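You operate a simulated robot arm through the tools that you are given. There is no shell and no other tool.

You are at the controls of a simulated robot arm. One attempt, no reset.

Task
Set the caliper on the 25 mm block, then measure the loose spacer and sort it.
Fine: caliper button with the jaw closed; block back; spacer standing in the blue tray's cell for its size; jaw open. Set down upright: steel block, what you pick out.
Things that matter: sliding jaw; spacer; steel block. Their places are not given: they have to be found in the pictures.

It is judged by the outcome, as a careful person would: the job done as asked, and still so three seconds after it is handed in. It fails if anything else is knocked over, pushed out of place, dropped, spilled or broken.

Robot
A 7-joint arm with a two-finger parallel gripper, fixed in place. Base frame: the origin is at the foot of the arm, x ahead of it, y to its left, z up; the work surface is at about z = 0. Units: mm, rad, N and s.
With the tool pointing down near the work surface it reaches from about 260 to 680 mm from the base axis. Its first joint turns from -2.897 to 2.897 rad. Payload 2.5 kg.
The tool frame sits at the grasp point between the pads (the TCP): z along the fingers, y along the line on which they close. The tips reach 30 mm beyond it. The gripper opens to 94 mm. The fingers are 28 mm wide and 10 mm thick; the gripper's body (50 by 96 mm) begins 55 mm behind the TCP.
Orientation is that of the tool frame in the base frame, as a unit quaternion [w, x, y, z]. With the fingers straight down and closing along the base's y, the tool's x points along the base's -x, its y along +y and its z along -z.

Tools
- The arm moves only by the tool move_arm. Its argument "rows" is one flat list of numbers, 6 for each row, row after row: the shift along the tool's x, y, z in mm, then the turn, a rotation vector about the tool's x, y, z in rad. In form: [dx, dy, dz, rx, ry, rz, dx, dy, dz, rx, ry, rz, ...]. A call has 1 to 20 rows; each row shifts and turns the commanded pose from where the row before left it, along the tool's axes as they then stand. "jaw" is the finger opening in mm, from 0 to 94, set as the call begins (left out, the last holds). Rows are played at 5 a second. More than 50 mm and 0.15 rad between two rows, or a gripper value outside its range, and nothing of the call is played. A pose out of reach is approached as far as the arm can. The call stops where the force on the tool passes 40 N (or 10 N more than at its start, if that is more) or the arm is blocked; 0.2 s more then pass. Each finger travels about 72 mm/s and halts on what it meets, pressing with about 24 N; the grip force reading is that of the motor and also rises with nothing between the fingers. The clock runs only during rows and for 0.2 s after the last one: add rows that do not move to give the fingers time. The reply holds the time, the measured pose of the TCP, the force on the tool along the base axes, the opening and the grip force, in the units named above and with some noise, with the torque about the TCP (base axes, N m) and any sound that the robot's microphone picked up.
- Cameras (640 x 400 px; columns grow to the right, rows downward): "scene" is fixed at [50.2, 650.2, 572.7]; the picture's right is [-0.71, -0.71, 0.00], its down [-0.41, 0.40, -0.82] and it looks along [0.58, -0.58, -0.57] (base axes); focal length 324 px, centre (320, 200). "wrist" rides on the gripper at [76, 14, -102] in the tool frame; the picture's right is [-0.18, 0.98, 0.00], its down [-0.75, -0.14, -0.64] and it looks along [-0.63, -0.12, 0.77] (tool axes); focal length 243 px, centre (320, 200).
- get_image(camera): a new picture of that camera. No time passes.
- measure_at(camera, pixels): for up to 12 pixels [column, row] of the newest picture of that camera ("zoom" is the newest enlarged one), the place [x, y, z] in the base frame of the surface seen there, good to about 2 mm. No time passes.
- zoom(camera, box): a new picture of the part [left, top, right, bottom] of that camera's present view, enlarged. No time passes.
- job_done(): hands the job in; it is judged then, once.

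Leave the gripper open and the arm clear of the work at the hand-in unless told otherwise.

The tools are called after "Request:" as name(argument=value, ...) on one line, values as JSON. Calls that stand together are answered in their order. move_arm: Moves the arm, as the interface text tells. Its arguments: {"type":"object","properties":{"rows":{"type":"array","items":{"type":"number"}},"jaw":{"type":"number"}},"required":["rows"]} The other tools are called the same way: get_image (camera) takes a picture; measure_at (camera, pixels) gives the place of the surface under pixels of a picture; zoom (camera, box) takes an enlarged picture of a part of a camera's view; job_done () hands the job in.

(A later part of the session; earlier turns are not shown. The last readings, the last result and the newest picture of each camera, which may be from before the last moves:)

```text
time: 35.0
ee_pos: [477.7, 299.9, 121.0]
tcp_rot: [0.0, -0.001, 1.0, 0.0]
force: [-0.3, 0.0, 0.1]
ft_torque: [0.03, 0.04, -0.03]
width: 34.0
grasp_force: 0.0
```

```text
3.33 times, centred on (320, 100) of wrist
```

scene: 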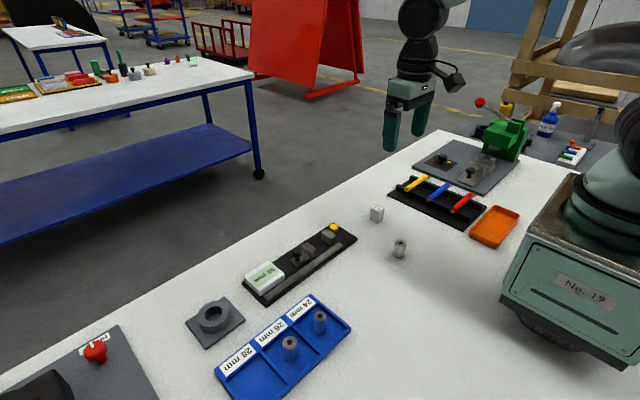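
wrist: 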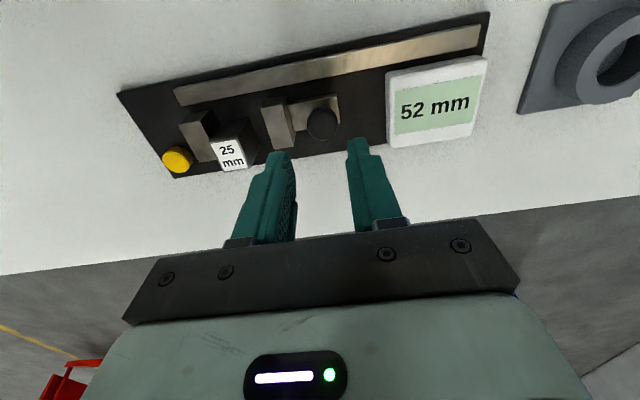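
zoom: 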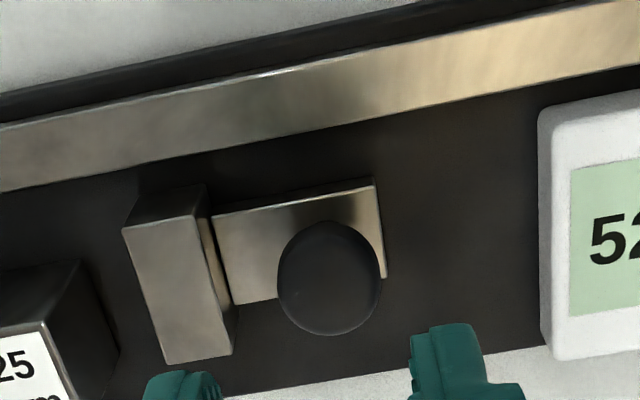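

The knob is a ball of about 24 mm diameter centred near (477, 300.5, 41). The back of the sliding jaw is at y≈274 with its top at z≈36. I'll cage the knob loosely between the fingers with the tips just above the jaw top, so it can be pushed either way without squeezing. First I'll descend part way and check.

Request:
move_arm(rows=[0.5, 0.8, 15, 0, 0, 0, 0, 0, 15, 0, 0, 0, 0, 0, 5, 0, 0, 0, 0, 0, 0, 0, 0, 0], jaw=36)

Request:
zoom(camera="wrist", box=[240, 90, 400, 210])

Request:
zoom(camera="scene", box=[250, 200, 350, 290])

```text
time: 36.0
ee_pos: [475.5, 299.6, 86.6]
tcp_rot: [0.001, -0.001, 1.0, 0.0]
force: [0.3, 0.5, 0.7]
ft_torque: [0.01, 0.02, -0.05]
width: 36.1
grasp_force: 0.1
```

```text
3.33 times, centred on (320, 150) of wrist
```

zoom: 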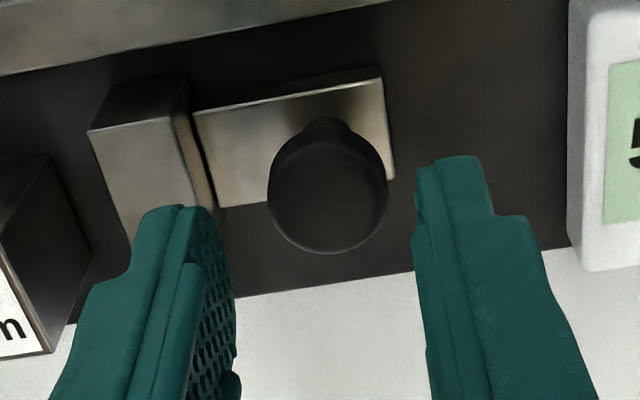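

```text
4.44 times, centred on (300, 245) of scene
```

zoom: 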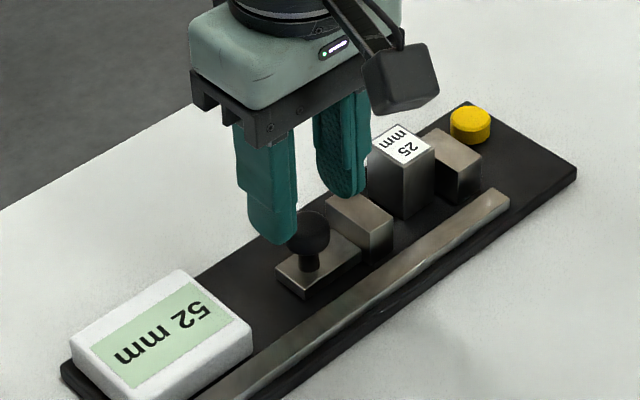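

The knob is well centred between the fingers. I'll lower to TCP z≈67, with the tips at z≈37, and narrow the cage to 31.

Request:
move_arm(rows=[0, 0.7, 8, 0, 0, 0, 0, 0, 8, 0, 0, 0, 0, 0, 3, 0, 0, 0, 0, 0, 0, 0, 0, 0])

Request:
move_arm(rows=[0, 0, 0, 0, 0, 0, 0, 0, 0, 0, 0, 0], jaw=30)

Request:
zoom(camera="wrist", box=[240, 90, 400, 210])

Request:
zoom(camera="scene", box=[250, 200, 350, 290])

```text
time: 37.0
ee_pos: [475.5, 300.5, 67.6]
tcp_rot: [0.0, 0.0, 1.0, 0.001]
force: [-0.1, -0.8, 0.4]
ft_torque: [0.01, 0.0, -0.02]
width: 36.1
grasp_force: 0.1
```

```text
time: 37.6
ee_pos: [476.3, 301.1, 68.3]
tcp_rot: [0.001, 0.0, 1.0, 0.0]
force: [-0.5, 0.6, 1.6]
ft_torque: [-0.01, -0.01, 0.01]
width: 30.1
grasp_force: 0.0
```

```text
3.33 times, centred on (320, 150) of wrist
```

zoom: 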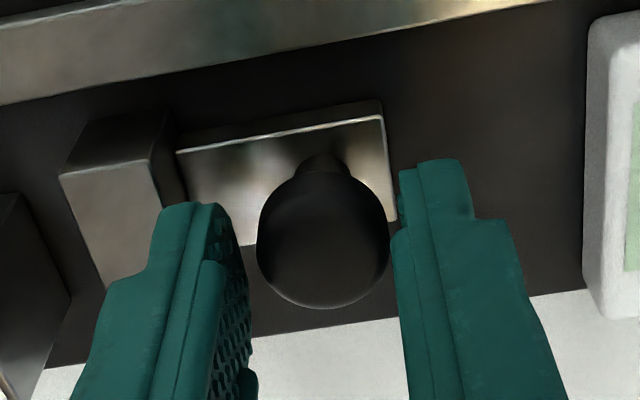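

```text
4.44 times, centred on (300, 245) of scene
```

zoom: 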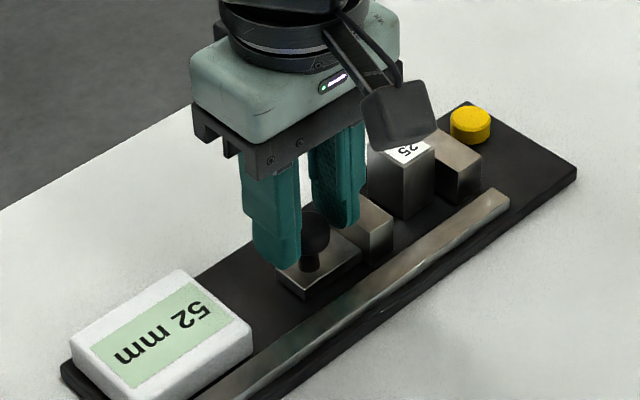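

The knob is caged with a small clearance. I'll push slowly towards −y, 6 mm first, and look at the force and display.

Request:
move_arm(rows=[0, -1.5, 0, 0, 0, 0, 0, -1.5, 0, 0, 0, 0, 0, -1.5, 0, 0, 0, 0, 0, -1.5, 0, 0, 0, 0, 0, 0, 0, 0, 0, 0])

Request:
zoom(camera="scene", box=[250, 200, 350, 290])

```text
time: 38.8
ee_pos: [475.9, 294.8, 67.9]
tcp_rot: [0.0, 0.0, 1.0, -0.001]
force: [0.0, 0.0, -0.4]
ft_torque: [0.02, -0.03, -0.04]
width: 30.4
grasp_force: 0.3
```

```text
4.44 times, centred on (300, 245) of scene
```

zoom: 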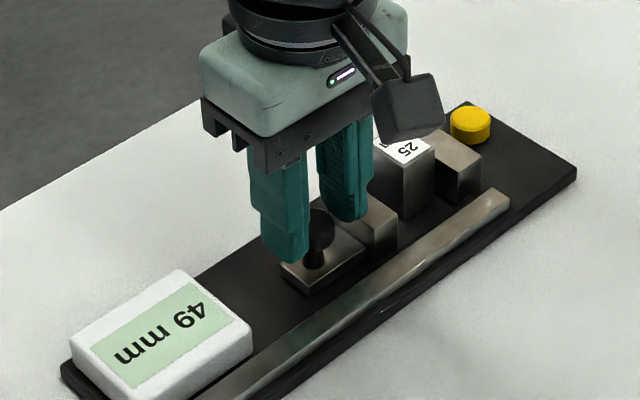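

The display went to 49 mm and the jaw slides with almost no force. I'll push 15 mm further.

Request:
move_arm(rows=[0, -1.5, 0, 0, 0, 0, 0, -1.5, 0, 0, 0, 0, 0, -1.5, 0, 0, 0, 0, 0, -1.5, 0, 0, 0, 0, 0, -1.5, 0, 0, 0, 0, 0, -1.5, 0, 0, 0, 0, 0, -1.5, 0, 0, 0, 0, 0, -1.5, 0, 0, 0, 0, 0, -1.5, 0, 0, 0, 0, 0, -1.5, 0, 0, 0, 0, 0, 0, 0, 0, 0, 0])

Request:
zoom(camera="scene", box=[250, 200, 350, 290])

Request:
get_image(camera="wrist")

```text
time: 41.2
ee_pos: [475.8, 280.8, 68.1]
tcp_rot: [-0.001, 0.001, 1.0, -0.001]
force: [0.0, 0.0, 1.0]
ft_torque: [0.03, 0.02, 0.01]
width: 30.1
grasp_force: 0.3
```

```text
4.44 times, centred on (300, 245) of scene
```

zoom: 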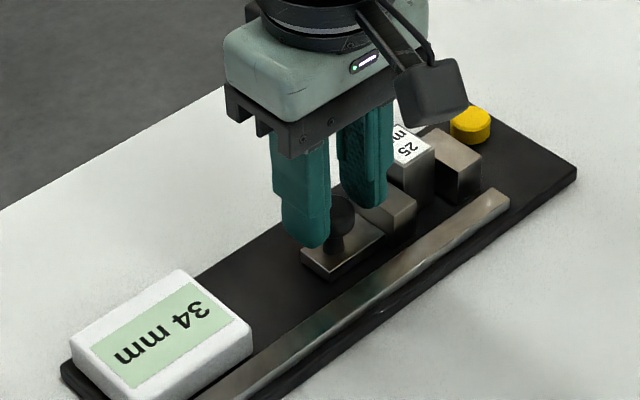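

```text
taken
```

wrist: 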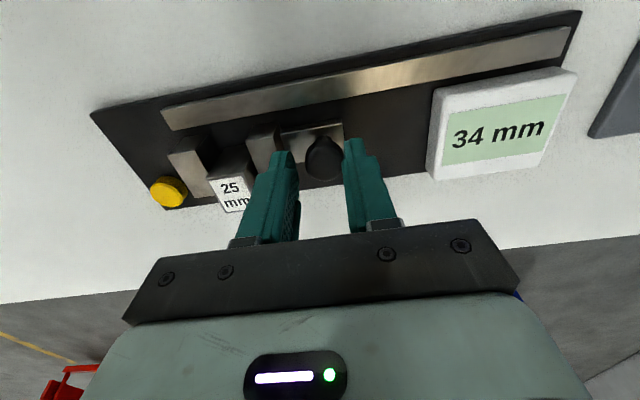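

The display reads 34 mm and the jaw is close to the block. I'll continue in 1 mm steps and watch the force.

Request:
move_arm(rows=[0, -1, 0, 0, 0, 0, 0, -1, 0, 0, 0, 0, 0, -1, 0, 0, 0, 0, 0, -1, 0, 0, 0, 0, 0, -1, 0, 0, 0, 0, 0, 0, 0, 0, 0, 0])

Request:
zoom(camera="wrist", box=[140, 80, 380, 230])

Request:
zoom(camera="scene", box=[250, 200, 350, 290])

```text
time: 42.6
ee_pos: [475.3, 274.0, 67.3]
tcp_rot: [0.0, 0.0, 1.0, 0.0]
force: [-0.9, 0.2, 0.4]
ft_torque: [0.01, 0.0, 0.0]
width: 30.7
grasp_force: 0.9
```

```text
2.67 times, centred on (260, 155) of wrist
```

zoom: 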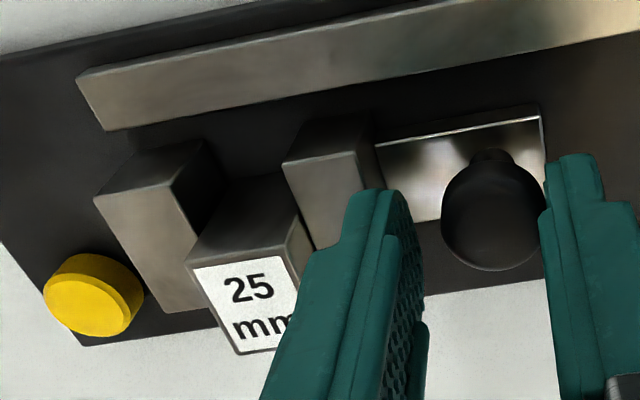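

```text
4.44 times, centred on (300, 245) of scene
```

zoom: 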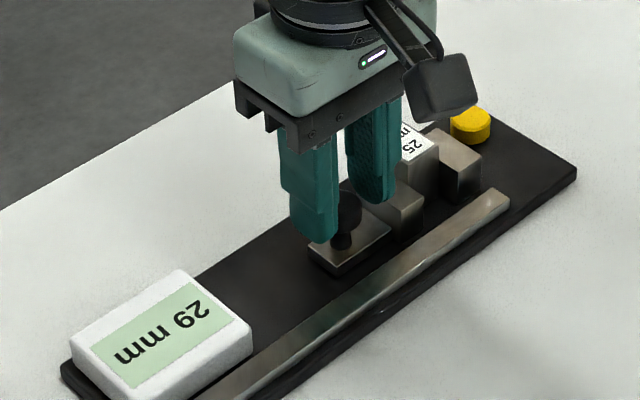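

It reads 29 mm. I'll continue in finer steps until the force shows the jaw has closed on the block.

Request:
move_arm(rows=[0, -0.7, 0, 0, 0, 0, 0, -0.7, 0, 0, 0, 0, 0, 0, 0, 0, 0, 0])

Request:
zoom(camera="scene", box=[250, 200, 350, 290])

```text
time: 43.4
ee_pos: [476.1, 274.6, 67.3]
tcp_rot: [0.0, 0.0, 1.0, 0.0]
force: [0.1, 0.8, 0.3]
ft_torque: [0.04, -0.01, 0.02]
width: 30.8
grasp_force: 0.8
```

```text
4.44 times, centred on (300, 245) of scene
```

zoom: 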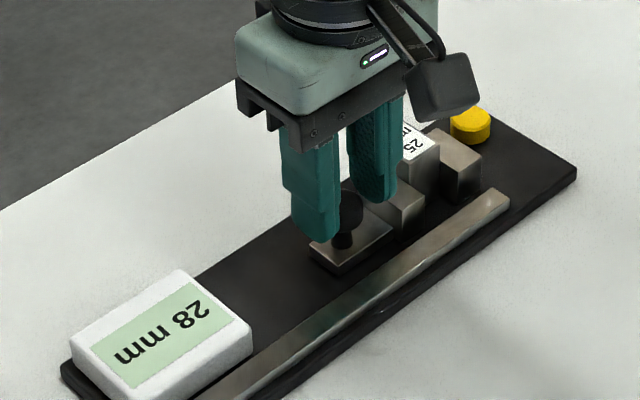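

It reads 28 mm with still almost no force. I'll take a few more small steps.

Request:
move_arm(rows=[0, -0.7, 0, 0, 0, 0, 0, -0.7, 0, 0, 0, 0, 0, 0, 0, 0, 0, 0])

Request:
zoom(camera="scene", box=[250, 200, 350, 290])

Request:
zoom(camera="wrist", box=[140, 80, 380, 230])

```text
time: 44.2
ee_pos: [474.7, 272.8, 68.0]
tcp_rot: [0.0, 0.0, 1.0, 0.0]
force: [-0.2, 1.6, -0.4]
ft_torque: [0.02, 0.01, 0.0]
width: 30.8
grasp_force: 0.8
```

```text
4.44 times, centred on (300, 245) of scene
```

zoom: 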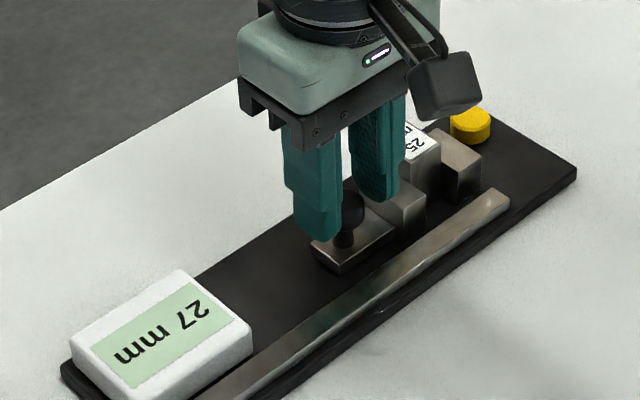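

```text
2.67 times, centred on (260, 155) of wrist
```

zoom: 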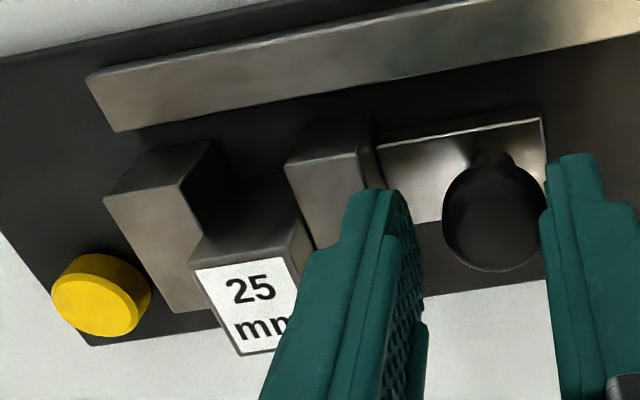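

It reads 27 mm and the block looks close to the fixed jaw. I'll keep going in small steps until a real force appears.

Request:
move_arm(rows=[0, -0.7, 0, 0, 0, 0, 0, -0.7, 0, 0, 0, 0, 0, 0, 0, 0, 0, 0])

Request:
zoom(camera="scene", box=[250, 200, 350, 290])

```text
time: 45.0
ee_pos: [475.0, 271.5, 68.0]
tcp_rot: [0.0, -0.001, 1.0, -0.001]
force: [-0.3, 6.5, -1.3]
ft_torque: [0.13, -0.05, -0.02]
width: 33.0
grasp_force: 2.6
```

```text
4.44 times, centred on (300, 245) of scene
```

zoom: 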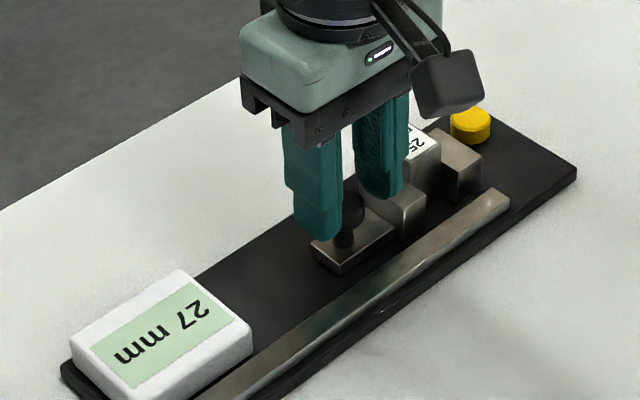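

Force rose to 6.5 N and the display holds at 27 mm, so the jaw is closed on the block. The caliper reads 2 mm too high. I'll give it one more small nudge to seat it, then open the cage and recentre without touching the knob.

Request:
move_arm(rows=[0, -0.7, 0, 0, 0, 0, 0, 0, 0, 0, 0, 0])

Request:
move_arm(rows=[0, 0, 0, 0, 0, 0, 0, 2, 0, 0, 0, 0, 0, 2, 0, 0, 0, 0, 0, 0, 0, 0, 0, 0], jaw=38)

Request:
zoom(camera="wrist", box=[140, 80, 380, 230])

Request:
zoom(camera="scene", box=[250, 200, 350, 290])

```text
time: 45.6
ee_pos: [475.5, 271.4, 68.4]
tcp_rot: [0.0, -0.002, 1.0, 0.0]
force: [-2.0, 8.0, 1.7]
ft_torque: [0.25, 0.12, 0.01]
width: 34.3
grasp_force: 3.5
```

```text
time: 46.6
ee_pos: [475.0, 273.4, 68.6]
tcp_rot: [0.0, 0.0, 1.0, 0.0]
force: [0.3, -0.5, 0.2]
ft_torque: [0.03, -0.01, 0.04]
width: 38.0
grasp_force: 0.1
```

```text
2.67 times, centred on (260, 155) of wrist
```

zoom: 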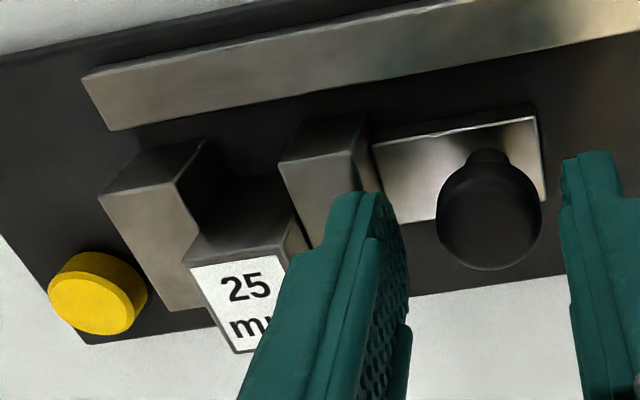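

```text
4.44 times, centred on (300, 245) of scene
```

zoom: 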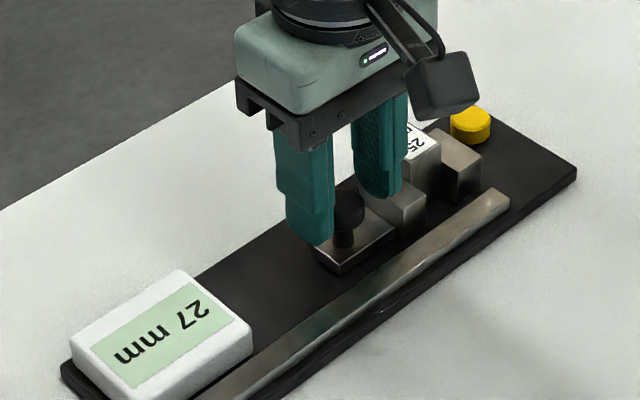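

The display holds at 27 mm with the jaw closed and nothing touching it. I'll raise clear, close the fingers, and move above the yellow button at about (493, 154.5).

Request:
move_arm(rows=[0, 0, -5, 0, 0, 0, 0, 0, -15, 0, 0, 0, 0, 0, -20, 0, 0, 0, 0, 0, -10, 0, 0, 0, 0, 0, 0, 0, 0, 0])

Request:
move_arm(rows=[-4.5, -29.5, 0, 0, 0, 0, -4.5, -29.5, 0, 0, 0, 0, -4.5, -29.5, 0, 0, 0, 0, -4.5, -29.5, 0, 0, 0, 0, 0, 0, 0, 0, 0, 0, 0, 0, 0, 0, 0, 0], jaw=0)

Request:
get_image(camera="wrist")

Request:
zoom(camera="scene", box=[250, 170, 380, 290])

```text
time: 47.8
ee_pos: [475.9, 275.3, 119.0]
tcp_rot: [0.0, 0.0, 1.0, 0.0]
force: [0.0, 0.9, -0.2]
ft_torque: [0.04, -0.01, 0.0]
width: 38.1
grasp_force: 0.0
```

```text
time: 49.2
ee_pos: [492.6, 156.5, 119.8]
tcp_rot: [0.0, -0.001, 1.0, 0.0]
force: [-0.3, -0.3, -0.4]
ft_torque: [0.01, 0.02, 0.02]
width: 0.1
grasp_force: 23.3
```

```text
taken
```

wrist: 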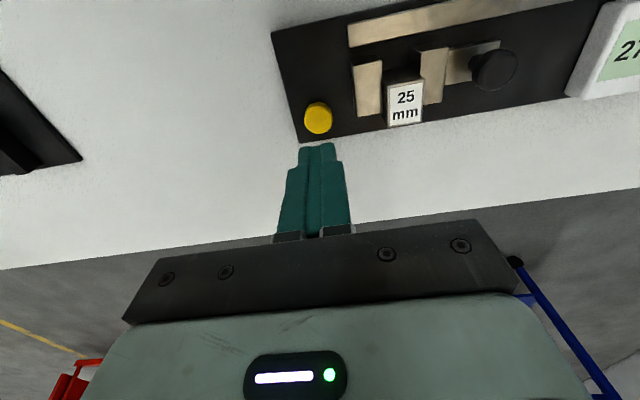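

```text
3.33 times, centred on (315, 230) of scene
```

zoom: 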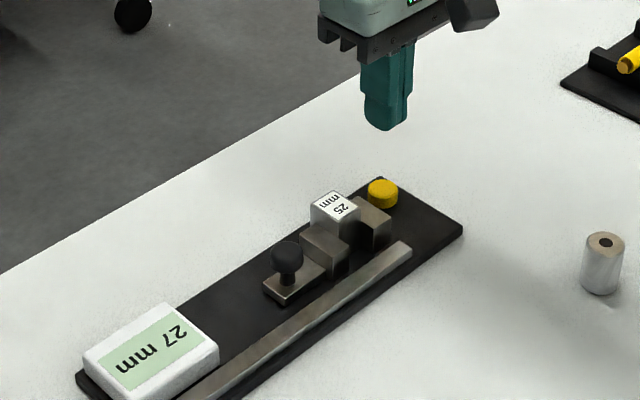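

The fingers are closed and the display still reads 27 mm. I'll zoom on the button to centre on it.

Request:
zoom(camera="wrist", box=[260, 60, 420, 180])

Request:
measure_at(camera="zoom", pixels=[[246, 195], [215, 195], [280, 195], [246, 172], [246, 222]])

```text
3.33 times, centred on (340, 120) of wrist
```

zoom: 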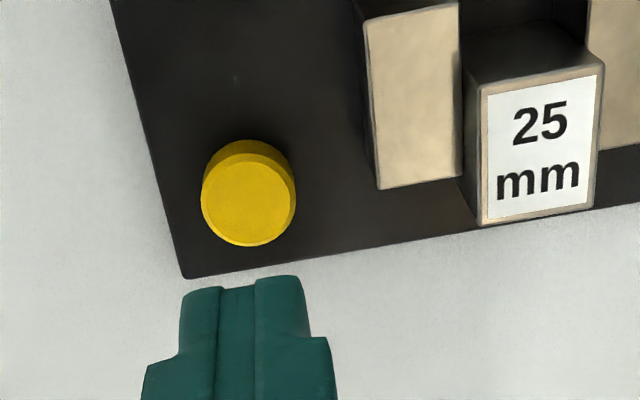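

```text
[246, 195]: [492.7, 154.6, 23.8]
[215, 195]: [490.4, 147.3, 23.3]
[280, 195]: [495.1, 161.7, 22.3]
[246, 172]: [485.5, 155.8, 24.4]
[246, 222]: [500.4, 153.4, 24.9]
```

The button top is centred at (494, 154.2, 24). I'll shift slightly and descend to about 6 mm above it.

Request:
move_arm(rows=[-0.8, -1.5, 20, 0, 0, 0, 0, 0, 20, 0, 0, 0, 0, 0, 15, 0, 0, 0, 0, 0, 5, 0, 0, 0, 0, 0, 0, 0, 0, 0])

Request:
zoom(camera="scene", box=[290, 180, 390, 270])

Request:
zoom(camera="wrist", box=[240, 80, 400, 200])

```text
time: 50.4
ee_pos: [493.8, 153.8, 58.7]
tcp_rot: [0.0, 0.0, 1.0, 0.0]
force: [-0.4, -0.4, 0.3]
ft_torque: [0.01, 0.01, 0.02]
width: 0.1
grasp_force: 24.3
```

```text
4.44 times, centred on (340, 225) of scene
```

zoom: 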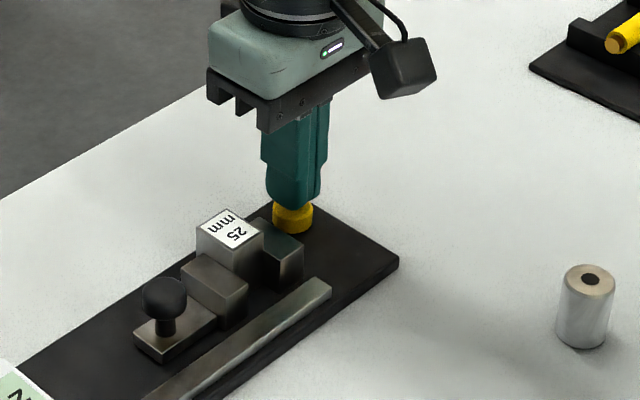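

```text
3.33 times, centred on (320, 140) of wrist
```

zoom: 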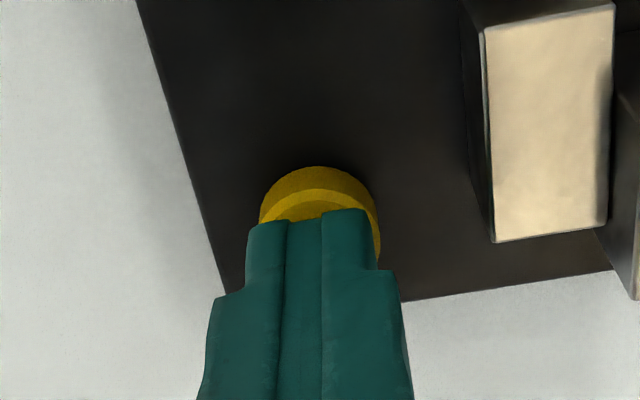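

The fingertips are right over the button, about 5 mm above it. I'll descend in 1 mm steps and watch the force and display.

Request:
move_arm(rows=[0, 0, 1.5, 0, 0, 0, 0, 0, 1.5, 0, 0, 0, 0, 0, 1, 0, 0, 0, 0, 0, 0, 0, 0, 0])

Request:
move_arm(rows=[0, 0, 1, 0, 0, 0, 0, 0, 0, 0, 0, 0])

Request:
get_image(camera="scene")

Request:
zoom(camera="scene", box=[230, 180, 360, 300])

```text
time: 51.4
ee_pos: [495.2, 155.0, 53.8]
tcp_rot: [0.0, 0.0, 1.0, 0.0]
force: [0.4, 0.8, -0.1]
ft_torque: [-0.03, 0.0, -0.01]
width: 0.0
grasp_force: 24.0
```

```text
time: 52.0
ee_pos: [495.6, 154.7, 52.8]
tcp_rot: [0.0, 0.0, 1.0, 0.0]
force: [0.2, -0.1, 1.1]
ft_torque: [-0.01, 0.01, 0.0]
width: 0.0
grasp_force: 23.6
```

```text
taken
```

scene: 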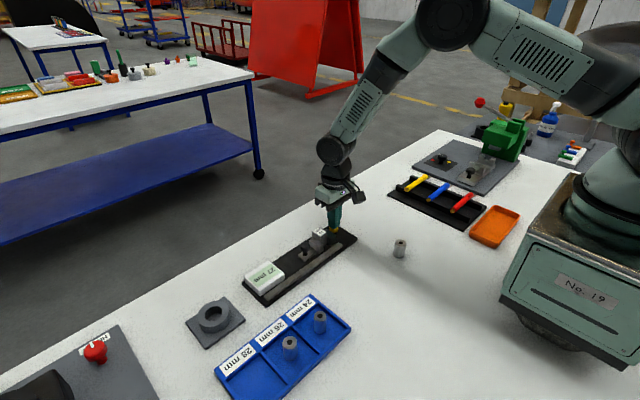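

```text
3.33 times, centred on (295, 240) of scene
```

zoom: 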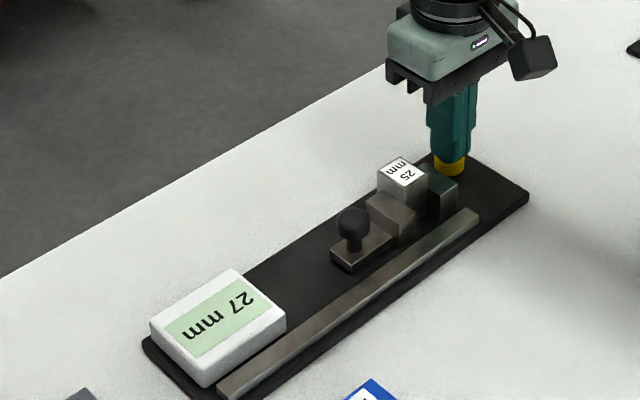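

The force is around 1 N, so contact is just beginning, and the display still shows 27. I'll press further in 1 mm steps.

Request:
move_arm(rows=[0, 0, 1, 0, 0, 0, 0, 0, 0, 0, 0, 0])

Request:
zoom(camera="scene", box=[230, 180, 360, 300])

```text
time: 52.6
ee_pos: [494.1, 153.5, 51.8]
tcp_rot: [0.0, 0.0, 1.0, 0.001]
force: [-1.4, 0.3, 2.0]
ft_torque: [0.0, 0.0, -0.03]
width: 0.0
grasp_force: 24.0
```

```text
3.33 times, centred on (295, 240) of scene
```

zoom: 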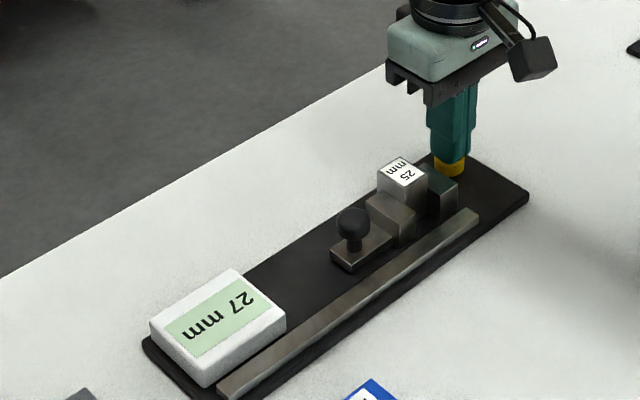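

Request:
move_arm(rows=[0, 0, 1, 0, 0, 0, 0, 0, 0, 0, 0, 0])

Request:
zoom(camera="scene", box=[230, 180, 360, 300])

```text
time: 53.2
ee_pos: [493.5, 154.0, 51.7]
tcp_rot: [0.0, 0.0, 1.0, 0.0]
force: [-0.2, 0.4, 2.8]
ft_torque: [0.0, 0.04, 0.0]
width: 0.3
grasp_force: 23.9
```

```text
3.33 times, centred on (295, 240) of scene
```

zoom: 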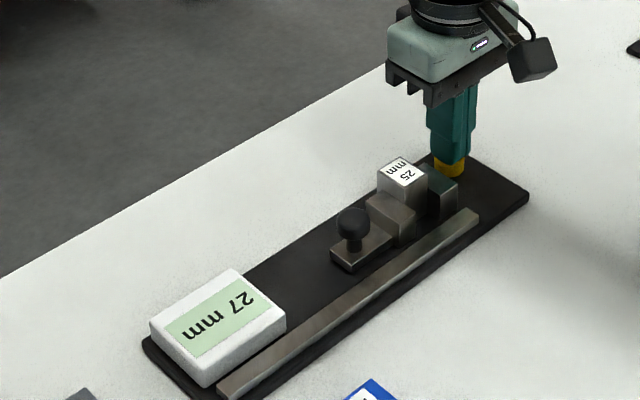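

The spring force is rising slowly (2.8 N) and the display is still at 27. I'll press 1 mm more.

Request:
move_arm(rows=[0, 0, 1, 0, 0, 0, 0, 0, 0, 0, 0, 0])

Request:
zoom(camera="scene", box=[230, 180, 360, 300])

```text
time: 53.8
ee_pos: [494.8, 154.4, 51.2]
tcp_rot: [0.0, 0.001, 1.0, 0.0]
force: [-2.4, 0.2, 3.3]
ft_torque: [0.02, 0.08, 0.01]
width: 0.0
grasp_force: 23.5
```

```text
3.33 times, centred on (295, 240) of scene
```

zoom: 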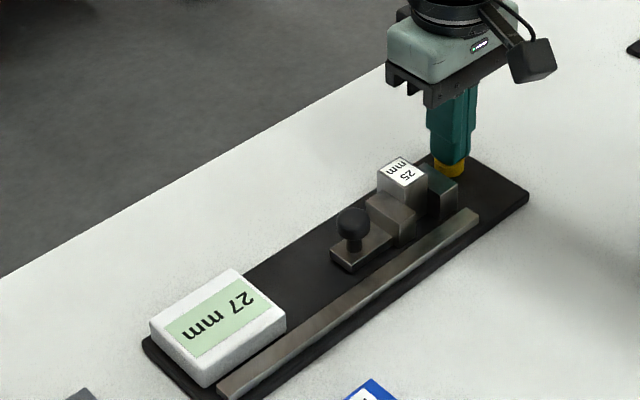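

Request:
move_arm(rows=[0, 0, 1, 0, 0, 0, 0, 0, 0, 0, 0, 0])

Request:
zoom(camera="scene", box=[230, 180, 360, 300])

```text
time: 54.4
ee_pos: [494.6, 153.6, 49.3]
tcp_rot: [0.0, 0.0, 1.0, 0.0]
force: [-1.8, 1.2, 5.2]
ft_torque: [0.0, 0.02, 0.02]
width: 0.0
grasp_force: 24.2
```

```text
3.33 times, centred on (295, 240) of scene
```

zoom: 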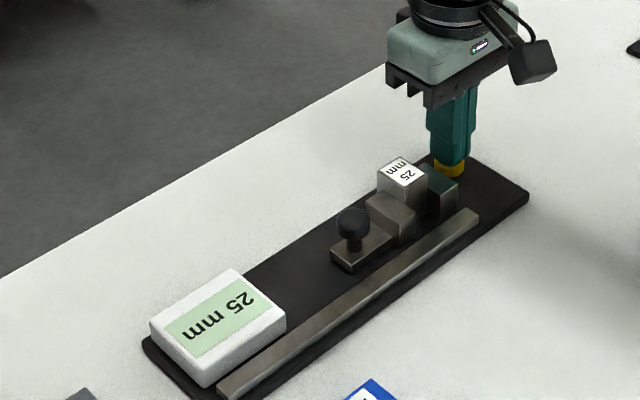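

The display changed to 25 mm, so the caliper is set. I'll raise off the button and go back above the knob, now near (476, 275.5), with the jaw opened to 38.

Request:
move_arm(rows=[0, 0, -5, 0, 0, 0, 0, 0, -20, 0, 0, 0, 0, 0, -25, 0, 0, 0, 0, 0, -20, 0, 0, 0, 4.6, 30.3, 0, 0, 0, 0, 4.6, 30.3, 0, 0, 0, 0, 4.6, 30.3, 0, 0, 0, 0, 4.6, 30.3, 0, 0, 0, 0, 0, 0, 0, 0, 0, 0, 0, 0, 0, 0, 0, 0])

Request:
move_arm(rows=[0, 0, 0, 0, 0, 0, 0, 0, 0, 0, 0, 0], jaw=38)

Request:
zoom(camera="wrist", box=[240, 60, 400, 180])

Request:
zoom(camera="scene", box=[230, 180, 360, 300])

```text
time: 56.6
ee_pos: [477.0, 275.7, 119.6]
tcp_rot: [0.001, 0.0, 1.0, 0.0]
force: [-0.2, -0.3, 1.0]
ft_torque: [0.0, 0.02, 0.01]
width: 0.0
grasp_force: 23.7
```

```text
time: 57.2
ee_pos: [477.0, 276.5, 119.0]
tcp_rot: [0.0, 0.001, 1.0, 0.0]
force: [0.2, 0.0, 0.4]
ft_torque: [0.02, 0.0, -0.02]
width: 38.0
grasp_force: 0.1
```

```text
3.33 times, centred on (320, 120) of wrist
```

zoom: 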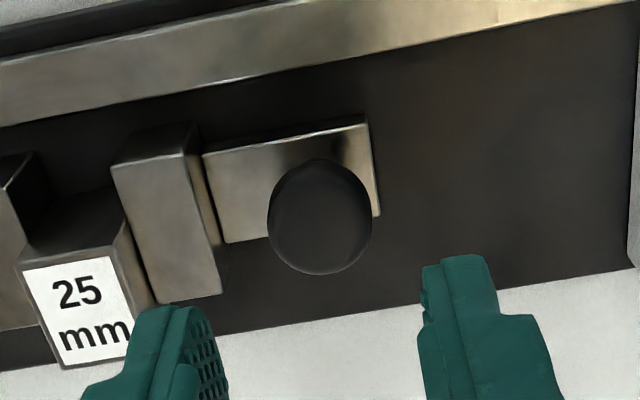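

```text
3.33 times, centred on (295, 240) of scene
```

zoom: 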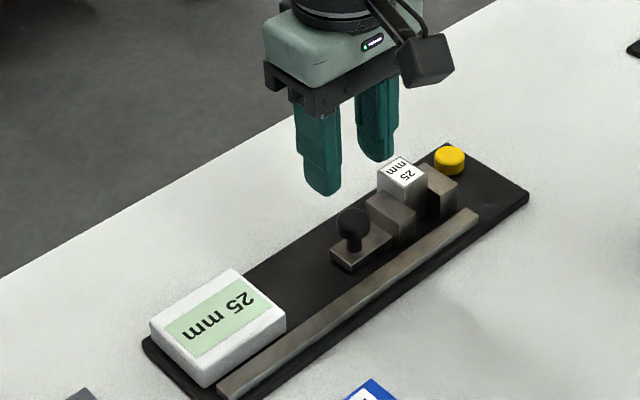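

The display holds 25 mm and the knob is centred under the fingers. I'll descend so the tips are at z≈37.5, narrow the cage to 30, then pull towards +y.

Request:
move_arm(rows=[0, -0.5, 20, 0, 0, 0, 0, 0, 20, 0, 0, 0, 0, 0, 8, 0, 0, 0, 0, 0, 3.5, 0, 0, 0, 0, 0, 0, 0, 0, 0])

Request:
move_arm(rows=[0, 0, 0, 0, 0, 0, 0, 0, 0, 0, 0, 0], jaw=30)

Request:
move_arm(rows=[0, 1, 0, 0, 0, 0, 0, 1, 0, 0, 0, 0, 0, 1, 0, 0, 0, 0, 0, 1, 0, 0, 0, 0, 0, 1, 0, 0, 0, 0, 0, 0, 0, 0, 0, 0])

Request:
zoom(camera="scene", box=[230, 180, 360, 300])

```text
time: 58.4
ee_pos: [477.4, 275.1, 68.0]
tcp_rot: [0.0, 0.0, 1.0, 0.0]
force: [-0.2, 0.0, 0.4]
ft_torque: [0.0, 0.0, 0.01]
width: 38.2
grasp_force: 0.0
```

```text
time: 59.0
ee_pos: [477.0, 275.0, 68.6]
tcp_rot: [0.001, -0.001, 1.0, 0.0]
force: [-0.2, -0.4, -0.3]
ft_torque: [0.01, 0.02, 0.02]
width: 30.3
grasp_force: 0.0
```

```text
time: 60.4
ee_pos: [476.0, 280.8, 67.5]
tcp_rot: [-0.001, 0.001, 1.0, 0.0]
force: [0.6, 0.8, -0.2]
ft_torque: [-0.02, 0.03, 0.02]
width: 30.0
grasp_force: 0.0
```

```text
3.33 times, centred on (295, 240) of scene
```

zoom: 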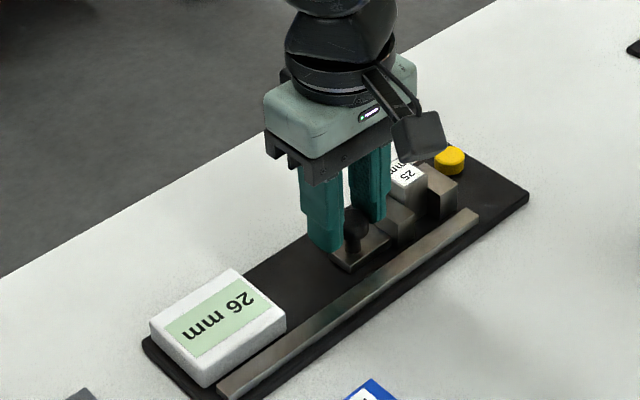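

It has begun to open and reads 26. I'll continue pulling towards +y, watching the wrist view too.

Request:
move_arm(rows=[0, 1.5, 0, 0, 0, 0, 0, 1.5, 0, 0, 0, 0, 0, 1.5, 0, 0, 0, 0, 0, 1.5, 0, 0, 0, 0, 0, 0, 0, 0, 0, 0])

Request:
zoom(camera="scene", box=[230, 180, 360, 300])

Request:
zoom(camera="wrist", box=[200, 80, 400, 220])

```text
time: 61.6
ee_pos: [476.4, 286.0, 69.1]
tcp_rot: [0.0, -0.001, 1.0, 0.0]
force: [-0.6, -0.9, -0.5]
ft_torque: [0.02, 0.01, 0.0]
width: 30.3
grasp_force: 0.3
```

```text
3.33 times, centred on (295, 240) of scene
```

zoom: 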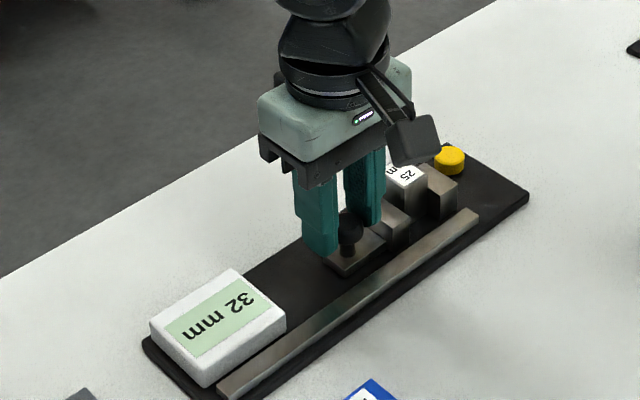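

```text
2.86 times, centred on (300, 150) of wrist
```

zoom: 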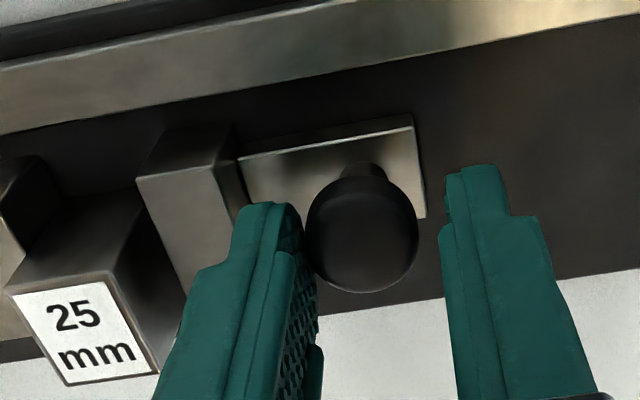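

The fingers push the knob and the display reads 32 mm. I'll continue 20 mm more to about the original opening.

Request:
move_arm(rows=[0, 1.6, 0, 0, 0, 0, 0, 1.6, 0, 0, 0, 0, 0, 1.6, 0, 0, 0, 0, 0, 1.6, 0, 0, 0, 0, 0, 1.6, 0, 0, 0, 0, 0, 1.6, 0, 0, 0, 0, 0, 1.6, 0, 0, 0, 0, 0, 1.6, 0, 0, 0, 0, 0, 1.6, 0, 0, 0, 0, 0, 1.6, 0, 0, 0, 0, 0, 1.6, 0, 0, 0, 0, 0, 1.6, 0, 0, 0, 0, 0, 0, 0, 0, 0, 0])

Request:
zoom(camera="scene", box=[230, 180, 360, 300])

```text
time: 64.4
ee_pos: [476.7, 305.9, 67.7]
tcp_rot: [0.0, 0.0, 1.0, 0.0]
force: [0.1, -2.2, -0.1]
ft_torque: [-0.09, 0.0, 0.02]
width: 31.2
grasp_force: 1.4
```

```text
3.33 times, centred on (295, 240) of scene
```

zoom: 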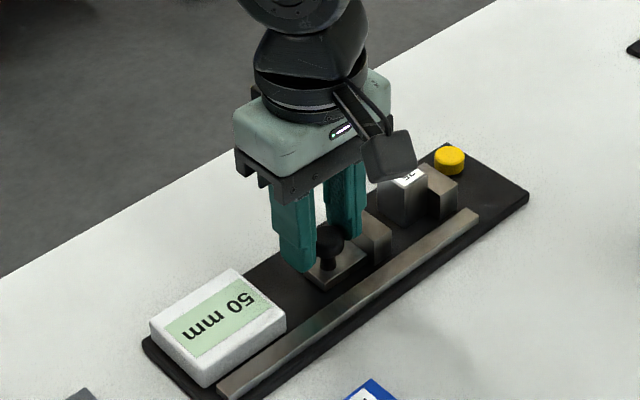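

It reads 50 mm and the force is rising slightly, so the jaw is at its open stop. I'll relax, open the cage and raise clear.

Request:
move_arm(rows=[0, -2, 0, 0, 0, 0, 0, 0, 0, 0, 0, 0])

Request:
move_arm(rows=[0, 0, 0, 0, 0, 0, 0, -2, 0, 0, 0, 0, 0, 0, -5, 0, 0, 0, 0, 0, -20, 0, 0, 0, 0, 0, -30, 0, 0, 0, 0, 0, 0, 0, 0, 0], jaw=38)

Request:
get_image(camera="wrist")

Request:
zoom(camera="scene", box=[230, 180, 360, 300])

```text
time: 65.0
ee_pos: [475.6, 304.1, 68.9]
tcp_rot: [0.0, -0.001, 1.0, 0.0]
force: [0.1, -0.2, -0.1]
ft_torque: [0.0, 0.0, 0.01]
width: 29.9
grasp_force: 0.0
```

```text
time: 66.4
ee_pos: [476.5, 301.7, 123.6]
tcp_rot: [0.0, 0.0, 1.0, 0.0]
force: [1.2, -0.1, 0.4]
ft_torque: [-0.01, 0.0, -0.02]
width: 38.0
grasp_force: 0.1
```

```text
taken
```

wrist: 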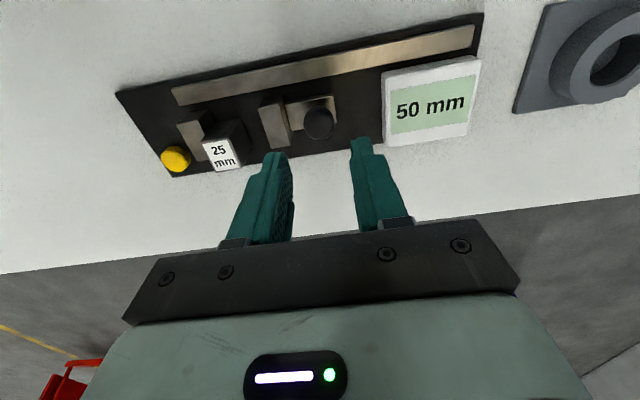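

```text
3.33 times, centred on (295, 240) of scene
```

zoom: 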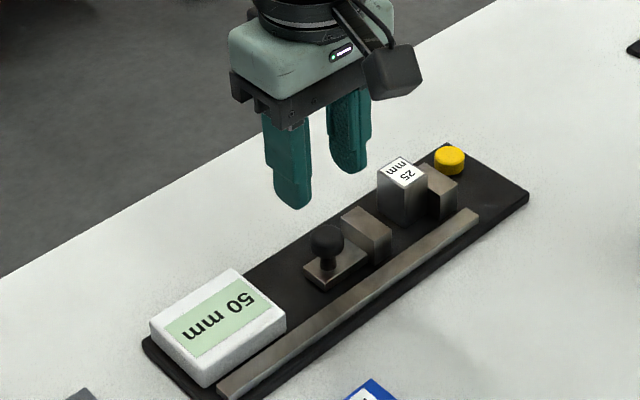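

The jaw is open at 50 mm and the block stands against the fixed jaw. I'll turn the gripper to close along x again and move above the block, offset in y so the fingers clear the fixed jaw.

Request:
move_arm(rows=[0, 0, 0, 0, 0, -0.1428, 0, 0, 0, 0, 0, -0.1428, 0, 0, 0, 0, 0, -0.1428, 0, 0, 0, 0, 0, -0.1428, 0, 0, 0, 0, 0, -0.1428, 0, 0, 0, 0, 0, -0.1428, 0, 0, 0, 0, 0, -0.1428, 0, 0, 0, 0, 0, -0.1428, 0, 0, 0, 0, 0, -0.1428, 0, 0, 0, 0, 0, -0.1428, 0, 0, 0, 0, 0, -0.1428, 27, -2.8, 0, 0, 0, 0, 27, -2.8, 0, 0, 0, 0, 27, -2.8, 0, 0, 0, 0, 0, 0, 0, 0, 0, 0, 0, 0, 0, 0, 0, 0], jaw=44)

Request:
get_image(camera="wrist")

Request:
zoom(camera="wrist", box=[240, 50, 400, 170])

```text
time: 69.8
ee_pos: [484.5, 221.0, 121.3]
tcp_rot: [0.0, -0.707, 0.707, 0.0]
force: [0.3, 0.0, -0.3]
ft_torque: [0.06, -0.01, 0.0]
width: 44.0
grasp_force: 0.0
```

```text
taken
```

wrist: 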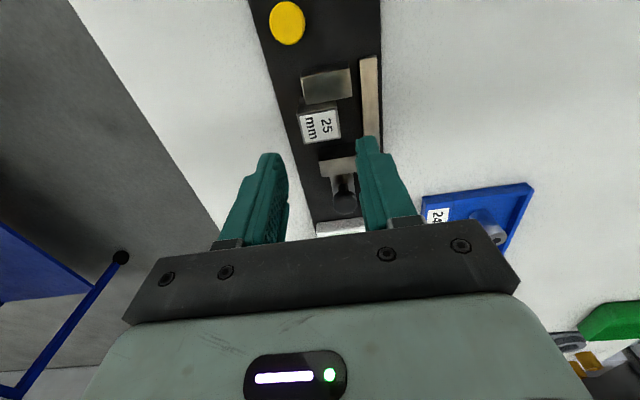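

```text
3.33 times, centred on (320, 110) of wrist
```

zoom: 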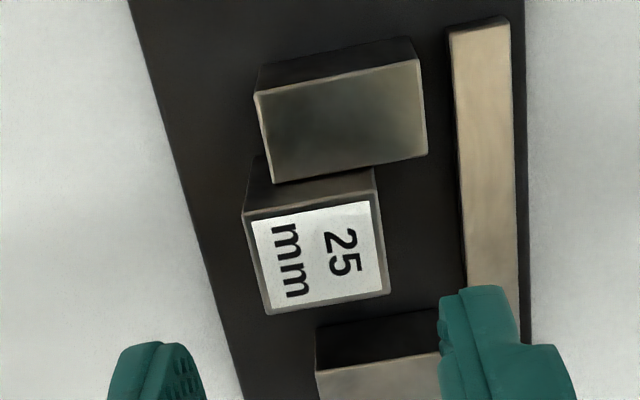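

The block's centre is at about (485, 217.4). I'll descend around it with the fingers at y≈221, clear of the fixed jaw, stopping just short to check.

Request:
move_arm(rows=[0, -0.5, 20, 0, 0, 0, 0, 0, 20, 0, 0, 0, 0, 0, 15, 0, 0, 0, 0, 0, 10, 0, 0, 0, 0, 0, 0, 0, 0, 0])

Request:
zoom(camera="wrist", box=[240, 90, 400, 210])

Request:
zoom(camera="scene", box=[270, 190, 380, 290])

```text
time: 71.0
ee_pos: [485.4, 221.1, 56.6]
tcp_rot: [0.0, 0.708, -0.707, -0.001]
force: [-0.6, -0.4, -0.2]
ft_torque: [0.0, 0.03, -0.03]
width: 44.2
grasp_force: 0.0
```

```text
3.33 times, centred on (320, 150) of wrist
```

zoom: 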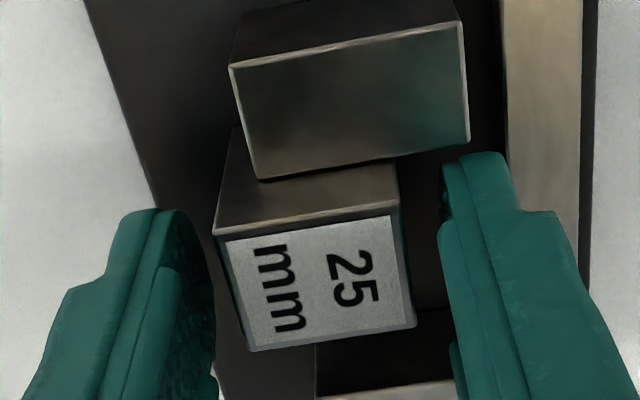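

```text
4.00 times, centred on (325, 240) of scene
```

zoom: 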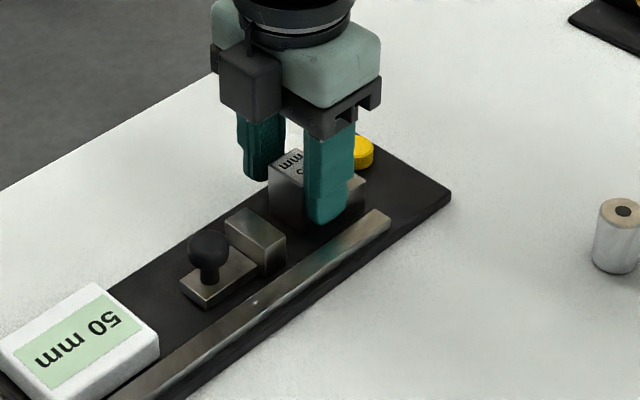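

The tips straddle the block. Before going below the rail's top I'll narrow to 38 so the rail-side finger clears, then lower 12 mm.

Request:
move_arm(rows=[0, 0, 0, 0, 0, 0, 0, 0, 0, 0, 0, 0, 0, 0, 4, 0, 0, 0, 0, 0, 4, 0, 0, 0, 0, 0, 4, 0, 0, 0, 0, 0, 0, 0, 0, 0], jaw=38)

Request:
zoom(camera="wrist", box=[240, 90, 400, 210])

```text
time: 72.4
ee_pos: [484.1, 219.4, 45.2]
tcp_rot: [0.0, -0.707, 0.707, 0.0]
force: [0.0, 0.1, -0.2]
ft_torque: [0.0, 0.0, 0.02]
width: 37.8
grasp_force: 0.1
```

```text
3.33 times, centred on (320, 150) of wrist
```

zoom: 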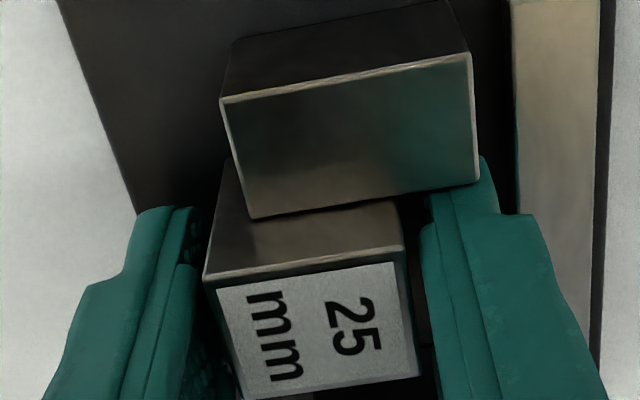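

There's no contact and clearance on both sides. I'll lower 1 mm and close on the block.

Request:
move_arm(rows=[0, 0, 1, 0, 0, 0, 0, 0, 0, 0, 0, 0])

Request:
move_arm(rows=[0, 0, 0, 0, 0, 0, 0, 0, 0, 0, 0, 0, 0, 0, 0, 0, 0, 0, 0, 0, 0, 0, 0, 0], jaw=5)

Request:
move_arm(rows=[-2, 0, 0, 0, 0, 0, 0, 0, -2, 0, 0, 0, 0, 0, -4, 0, 0, 0, 0, 0, -6, 0, 0, 0, 0, 0, 0, 0, 0, 0])

Request:
zoom(camera="wrist", box=[240, 90, 400, 210])

```text
time: 73.0
ee_pos: [484.3, 218.8, 44.4]
tcp_rot: [0.0, 0.708, -0.707, 0.0]
force: [-0.2, 0.3, 0.0]
ft_torque: [-0.01, 0.0, 0.02]
width: 38.0
grasp_force: 0.1
```

```text
time: 74.0
ee_pos: [484.5, 219.9, 43.8]
tcp_rot: [0.0, 0.707, -0.707, -0.001]
force: [-0.9, -0.9, 1.1]
ft_torque: [0.0, 0.01, 0.04]
width: 34.0
grasp_force: 23.9
```

```text
time: 75.2
ee_pos: [484.9, 222.5, 56.8]
tcp_rot: [0.0, 0.707, -0.707, 0.0]
force: [-0.3, 0.0, -2.4]
ft_torque: [0.02, 0.02, -0.01]
width: 34.1
grasp_force: 24.2
```

```text
3.33 times, centred on (320, 150) of wrist
```

zoom: 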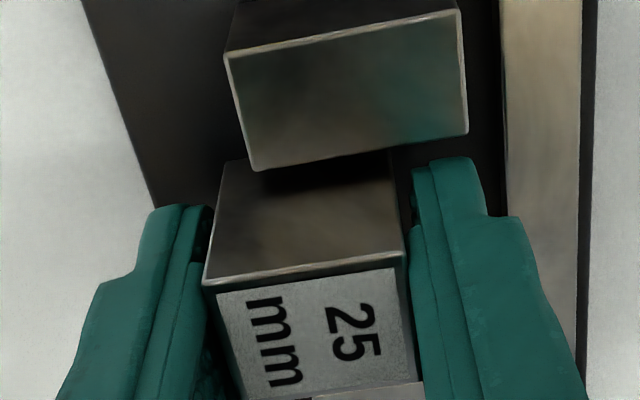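

It's held (34.1, −2.4 N). I'll lift and carry it back over its original place. The block sits ~2.8 mm to −y of the TCP, so the TCP target is about (450.3, 28.2).

Request:
move_arm(rows=[0, 0, -15, 0, 0, 0, 0, 0, -20, 0, 0, 0, 0, 0, -15, 0, 0, 0, 0, 0, 0, 0, 0, 0])

Request:
move_arm(rows=[10, 2, 0, 0, 0, 0, 20, 3.5, 0, 0, 0, 0, 22, 4, 0, 0, 0, 0, 22, 4, 0, 0, 0, 0, 22, 4, 0, 0, 0, 0, 22, 4, 0, 0, 0, 0, 22, 4, 0, 0, 0, 0, 22, 4, 0, 0, 0, 0, 20, 3, 0, 0, 0, 0, 12, 2, 0, 0, 0, 0, 0, 0, 0, 0, 0, 0, 0, 0, 0, 0, 0, 0])

Request:
get_image(camera="wrist")

```text
time: 76.2
ee_pos: [487.3, 222.8, 106.8]
tcp_rot: [0.0, 0.707, -0.707, 0.0]
force: [-1.1, -0.2, -1.9]
ft_torque: [-0.02, 0.05, -0.01]
width: 34.0
grasp_force: 24.3
```

```text
time: 78.8
ee_pos: [450.5, 27.3, 107.0]
tcp_rot: [0.0, -0.707, 0.707, -0.001]
force: [0.2, 0.0, -2.6]
ft_torque: [0.0, 0.02, 0.01]
width: 34.0
grasp_force: 23.8
```

```text
taken
```

wrist: 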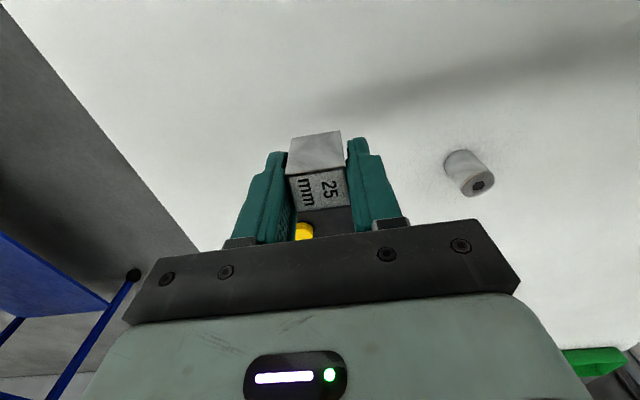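

It's positioned over the block's spot. I'll descend to about 4 mm above the table.

Request:
move_arm(rows=[-0.7, 0, 20, 0, 0, 0, 0, 0, 20, 0, 0, 0, 0, 0, 15, 0, 0, 0, 0, 0, 8, 0, 0, 0, 0, 0, 5, 0, 0, 0, 0, 0, 0, 0, 0, 0])

Request:
move_arm(rows=[0, 0, 1, 0, 0, 0, 0, 0, 1, 0, 0, 0, 0, 0, 0, 0, 0, 0])

Request:
move_arm(rows=[0, 0, 0.8, 0, 0, 0, 0, 0, 0, 0, 0, 0])

```text
time: 80.2
ee_pos: [449.9, 29.0, 38.4]
tcp_rot: [0.0, 0.707, -0.707, 0.0]
force: [0.1, -0.9, -1.9]
ft_torque: [0.03, -0.02, -0.02]
width: 33.8
grasp_force: 23.9
```

```text
time: 81.0
ee_pos: [448.9, 29.2, 36.9]
tcp_rot: [0.0, 0.707, -0.707, 0.0]
force: [1.0, -0.5, -2.0]
ft_torque: [-0.03, 0.0, -0.03]
width: 34.1
grasp_force: 23.6
```

```text
time: 81.6
ee_pos: [448.6, 29.0, 35.3]
tcp_rot: [0.0, -0.707, 0.707, 0.0]
force: [0.2, 1.0, -2.6]
ft_torque: [-0.01, -0.01, 0.0]
width: 33.9
grasp_force: 23.9
```

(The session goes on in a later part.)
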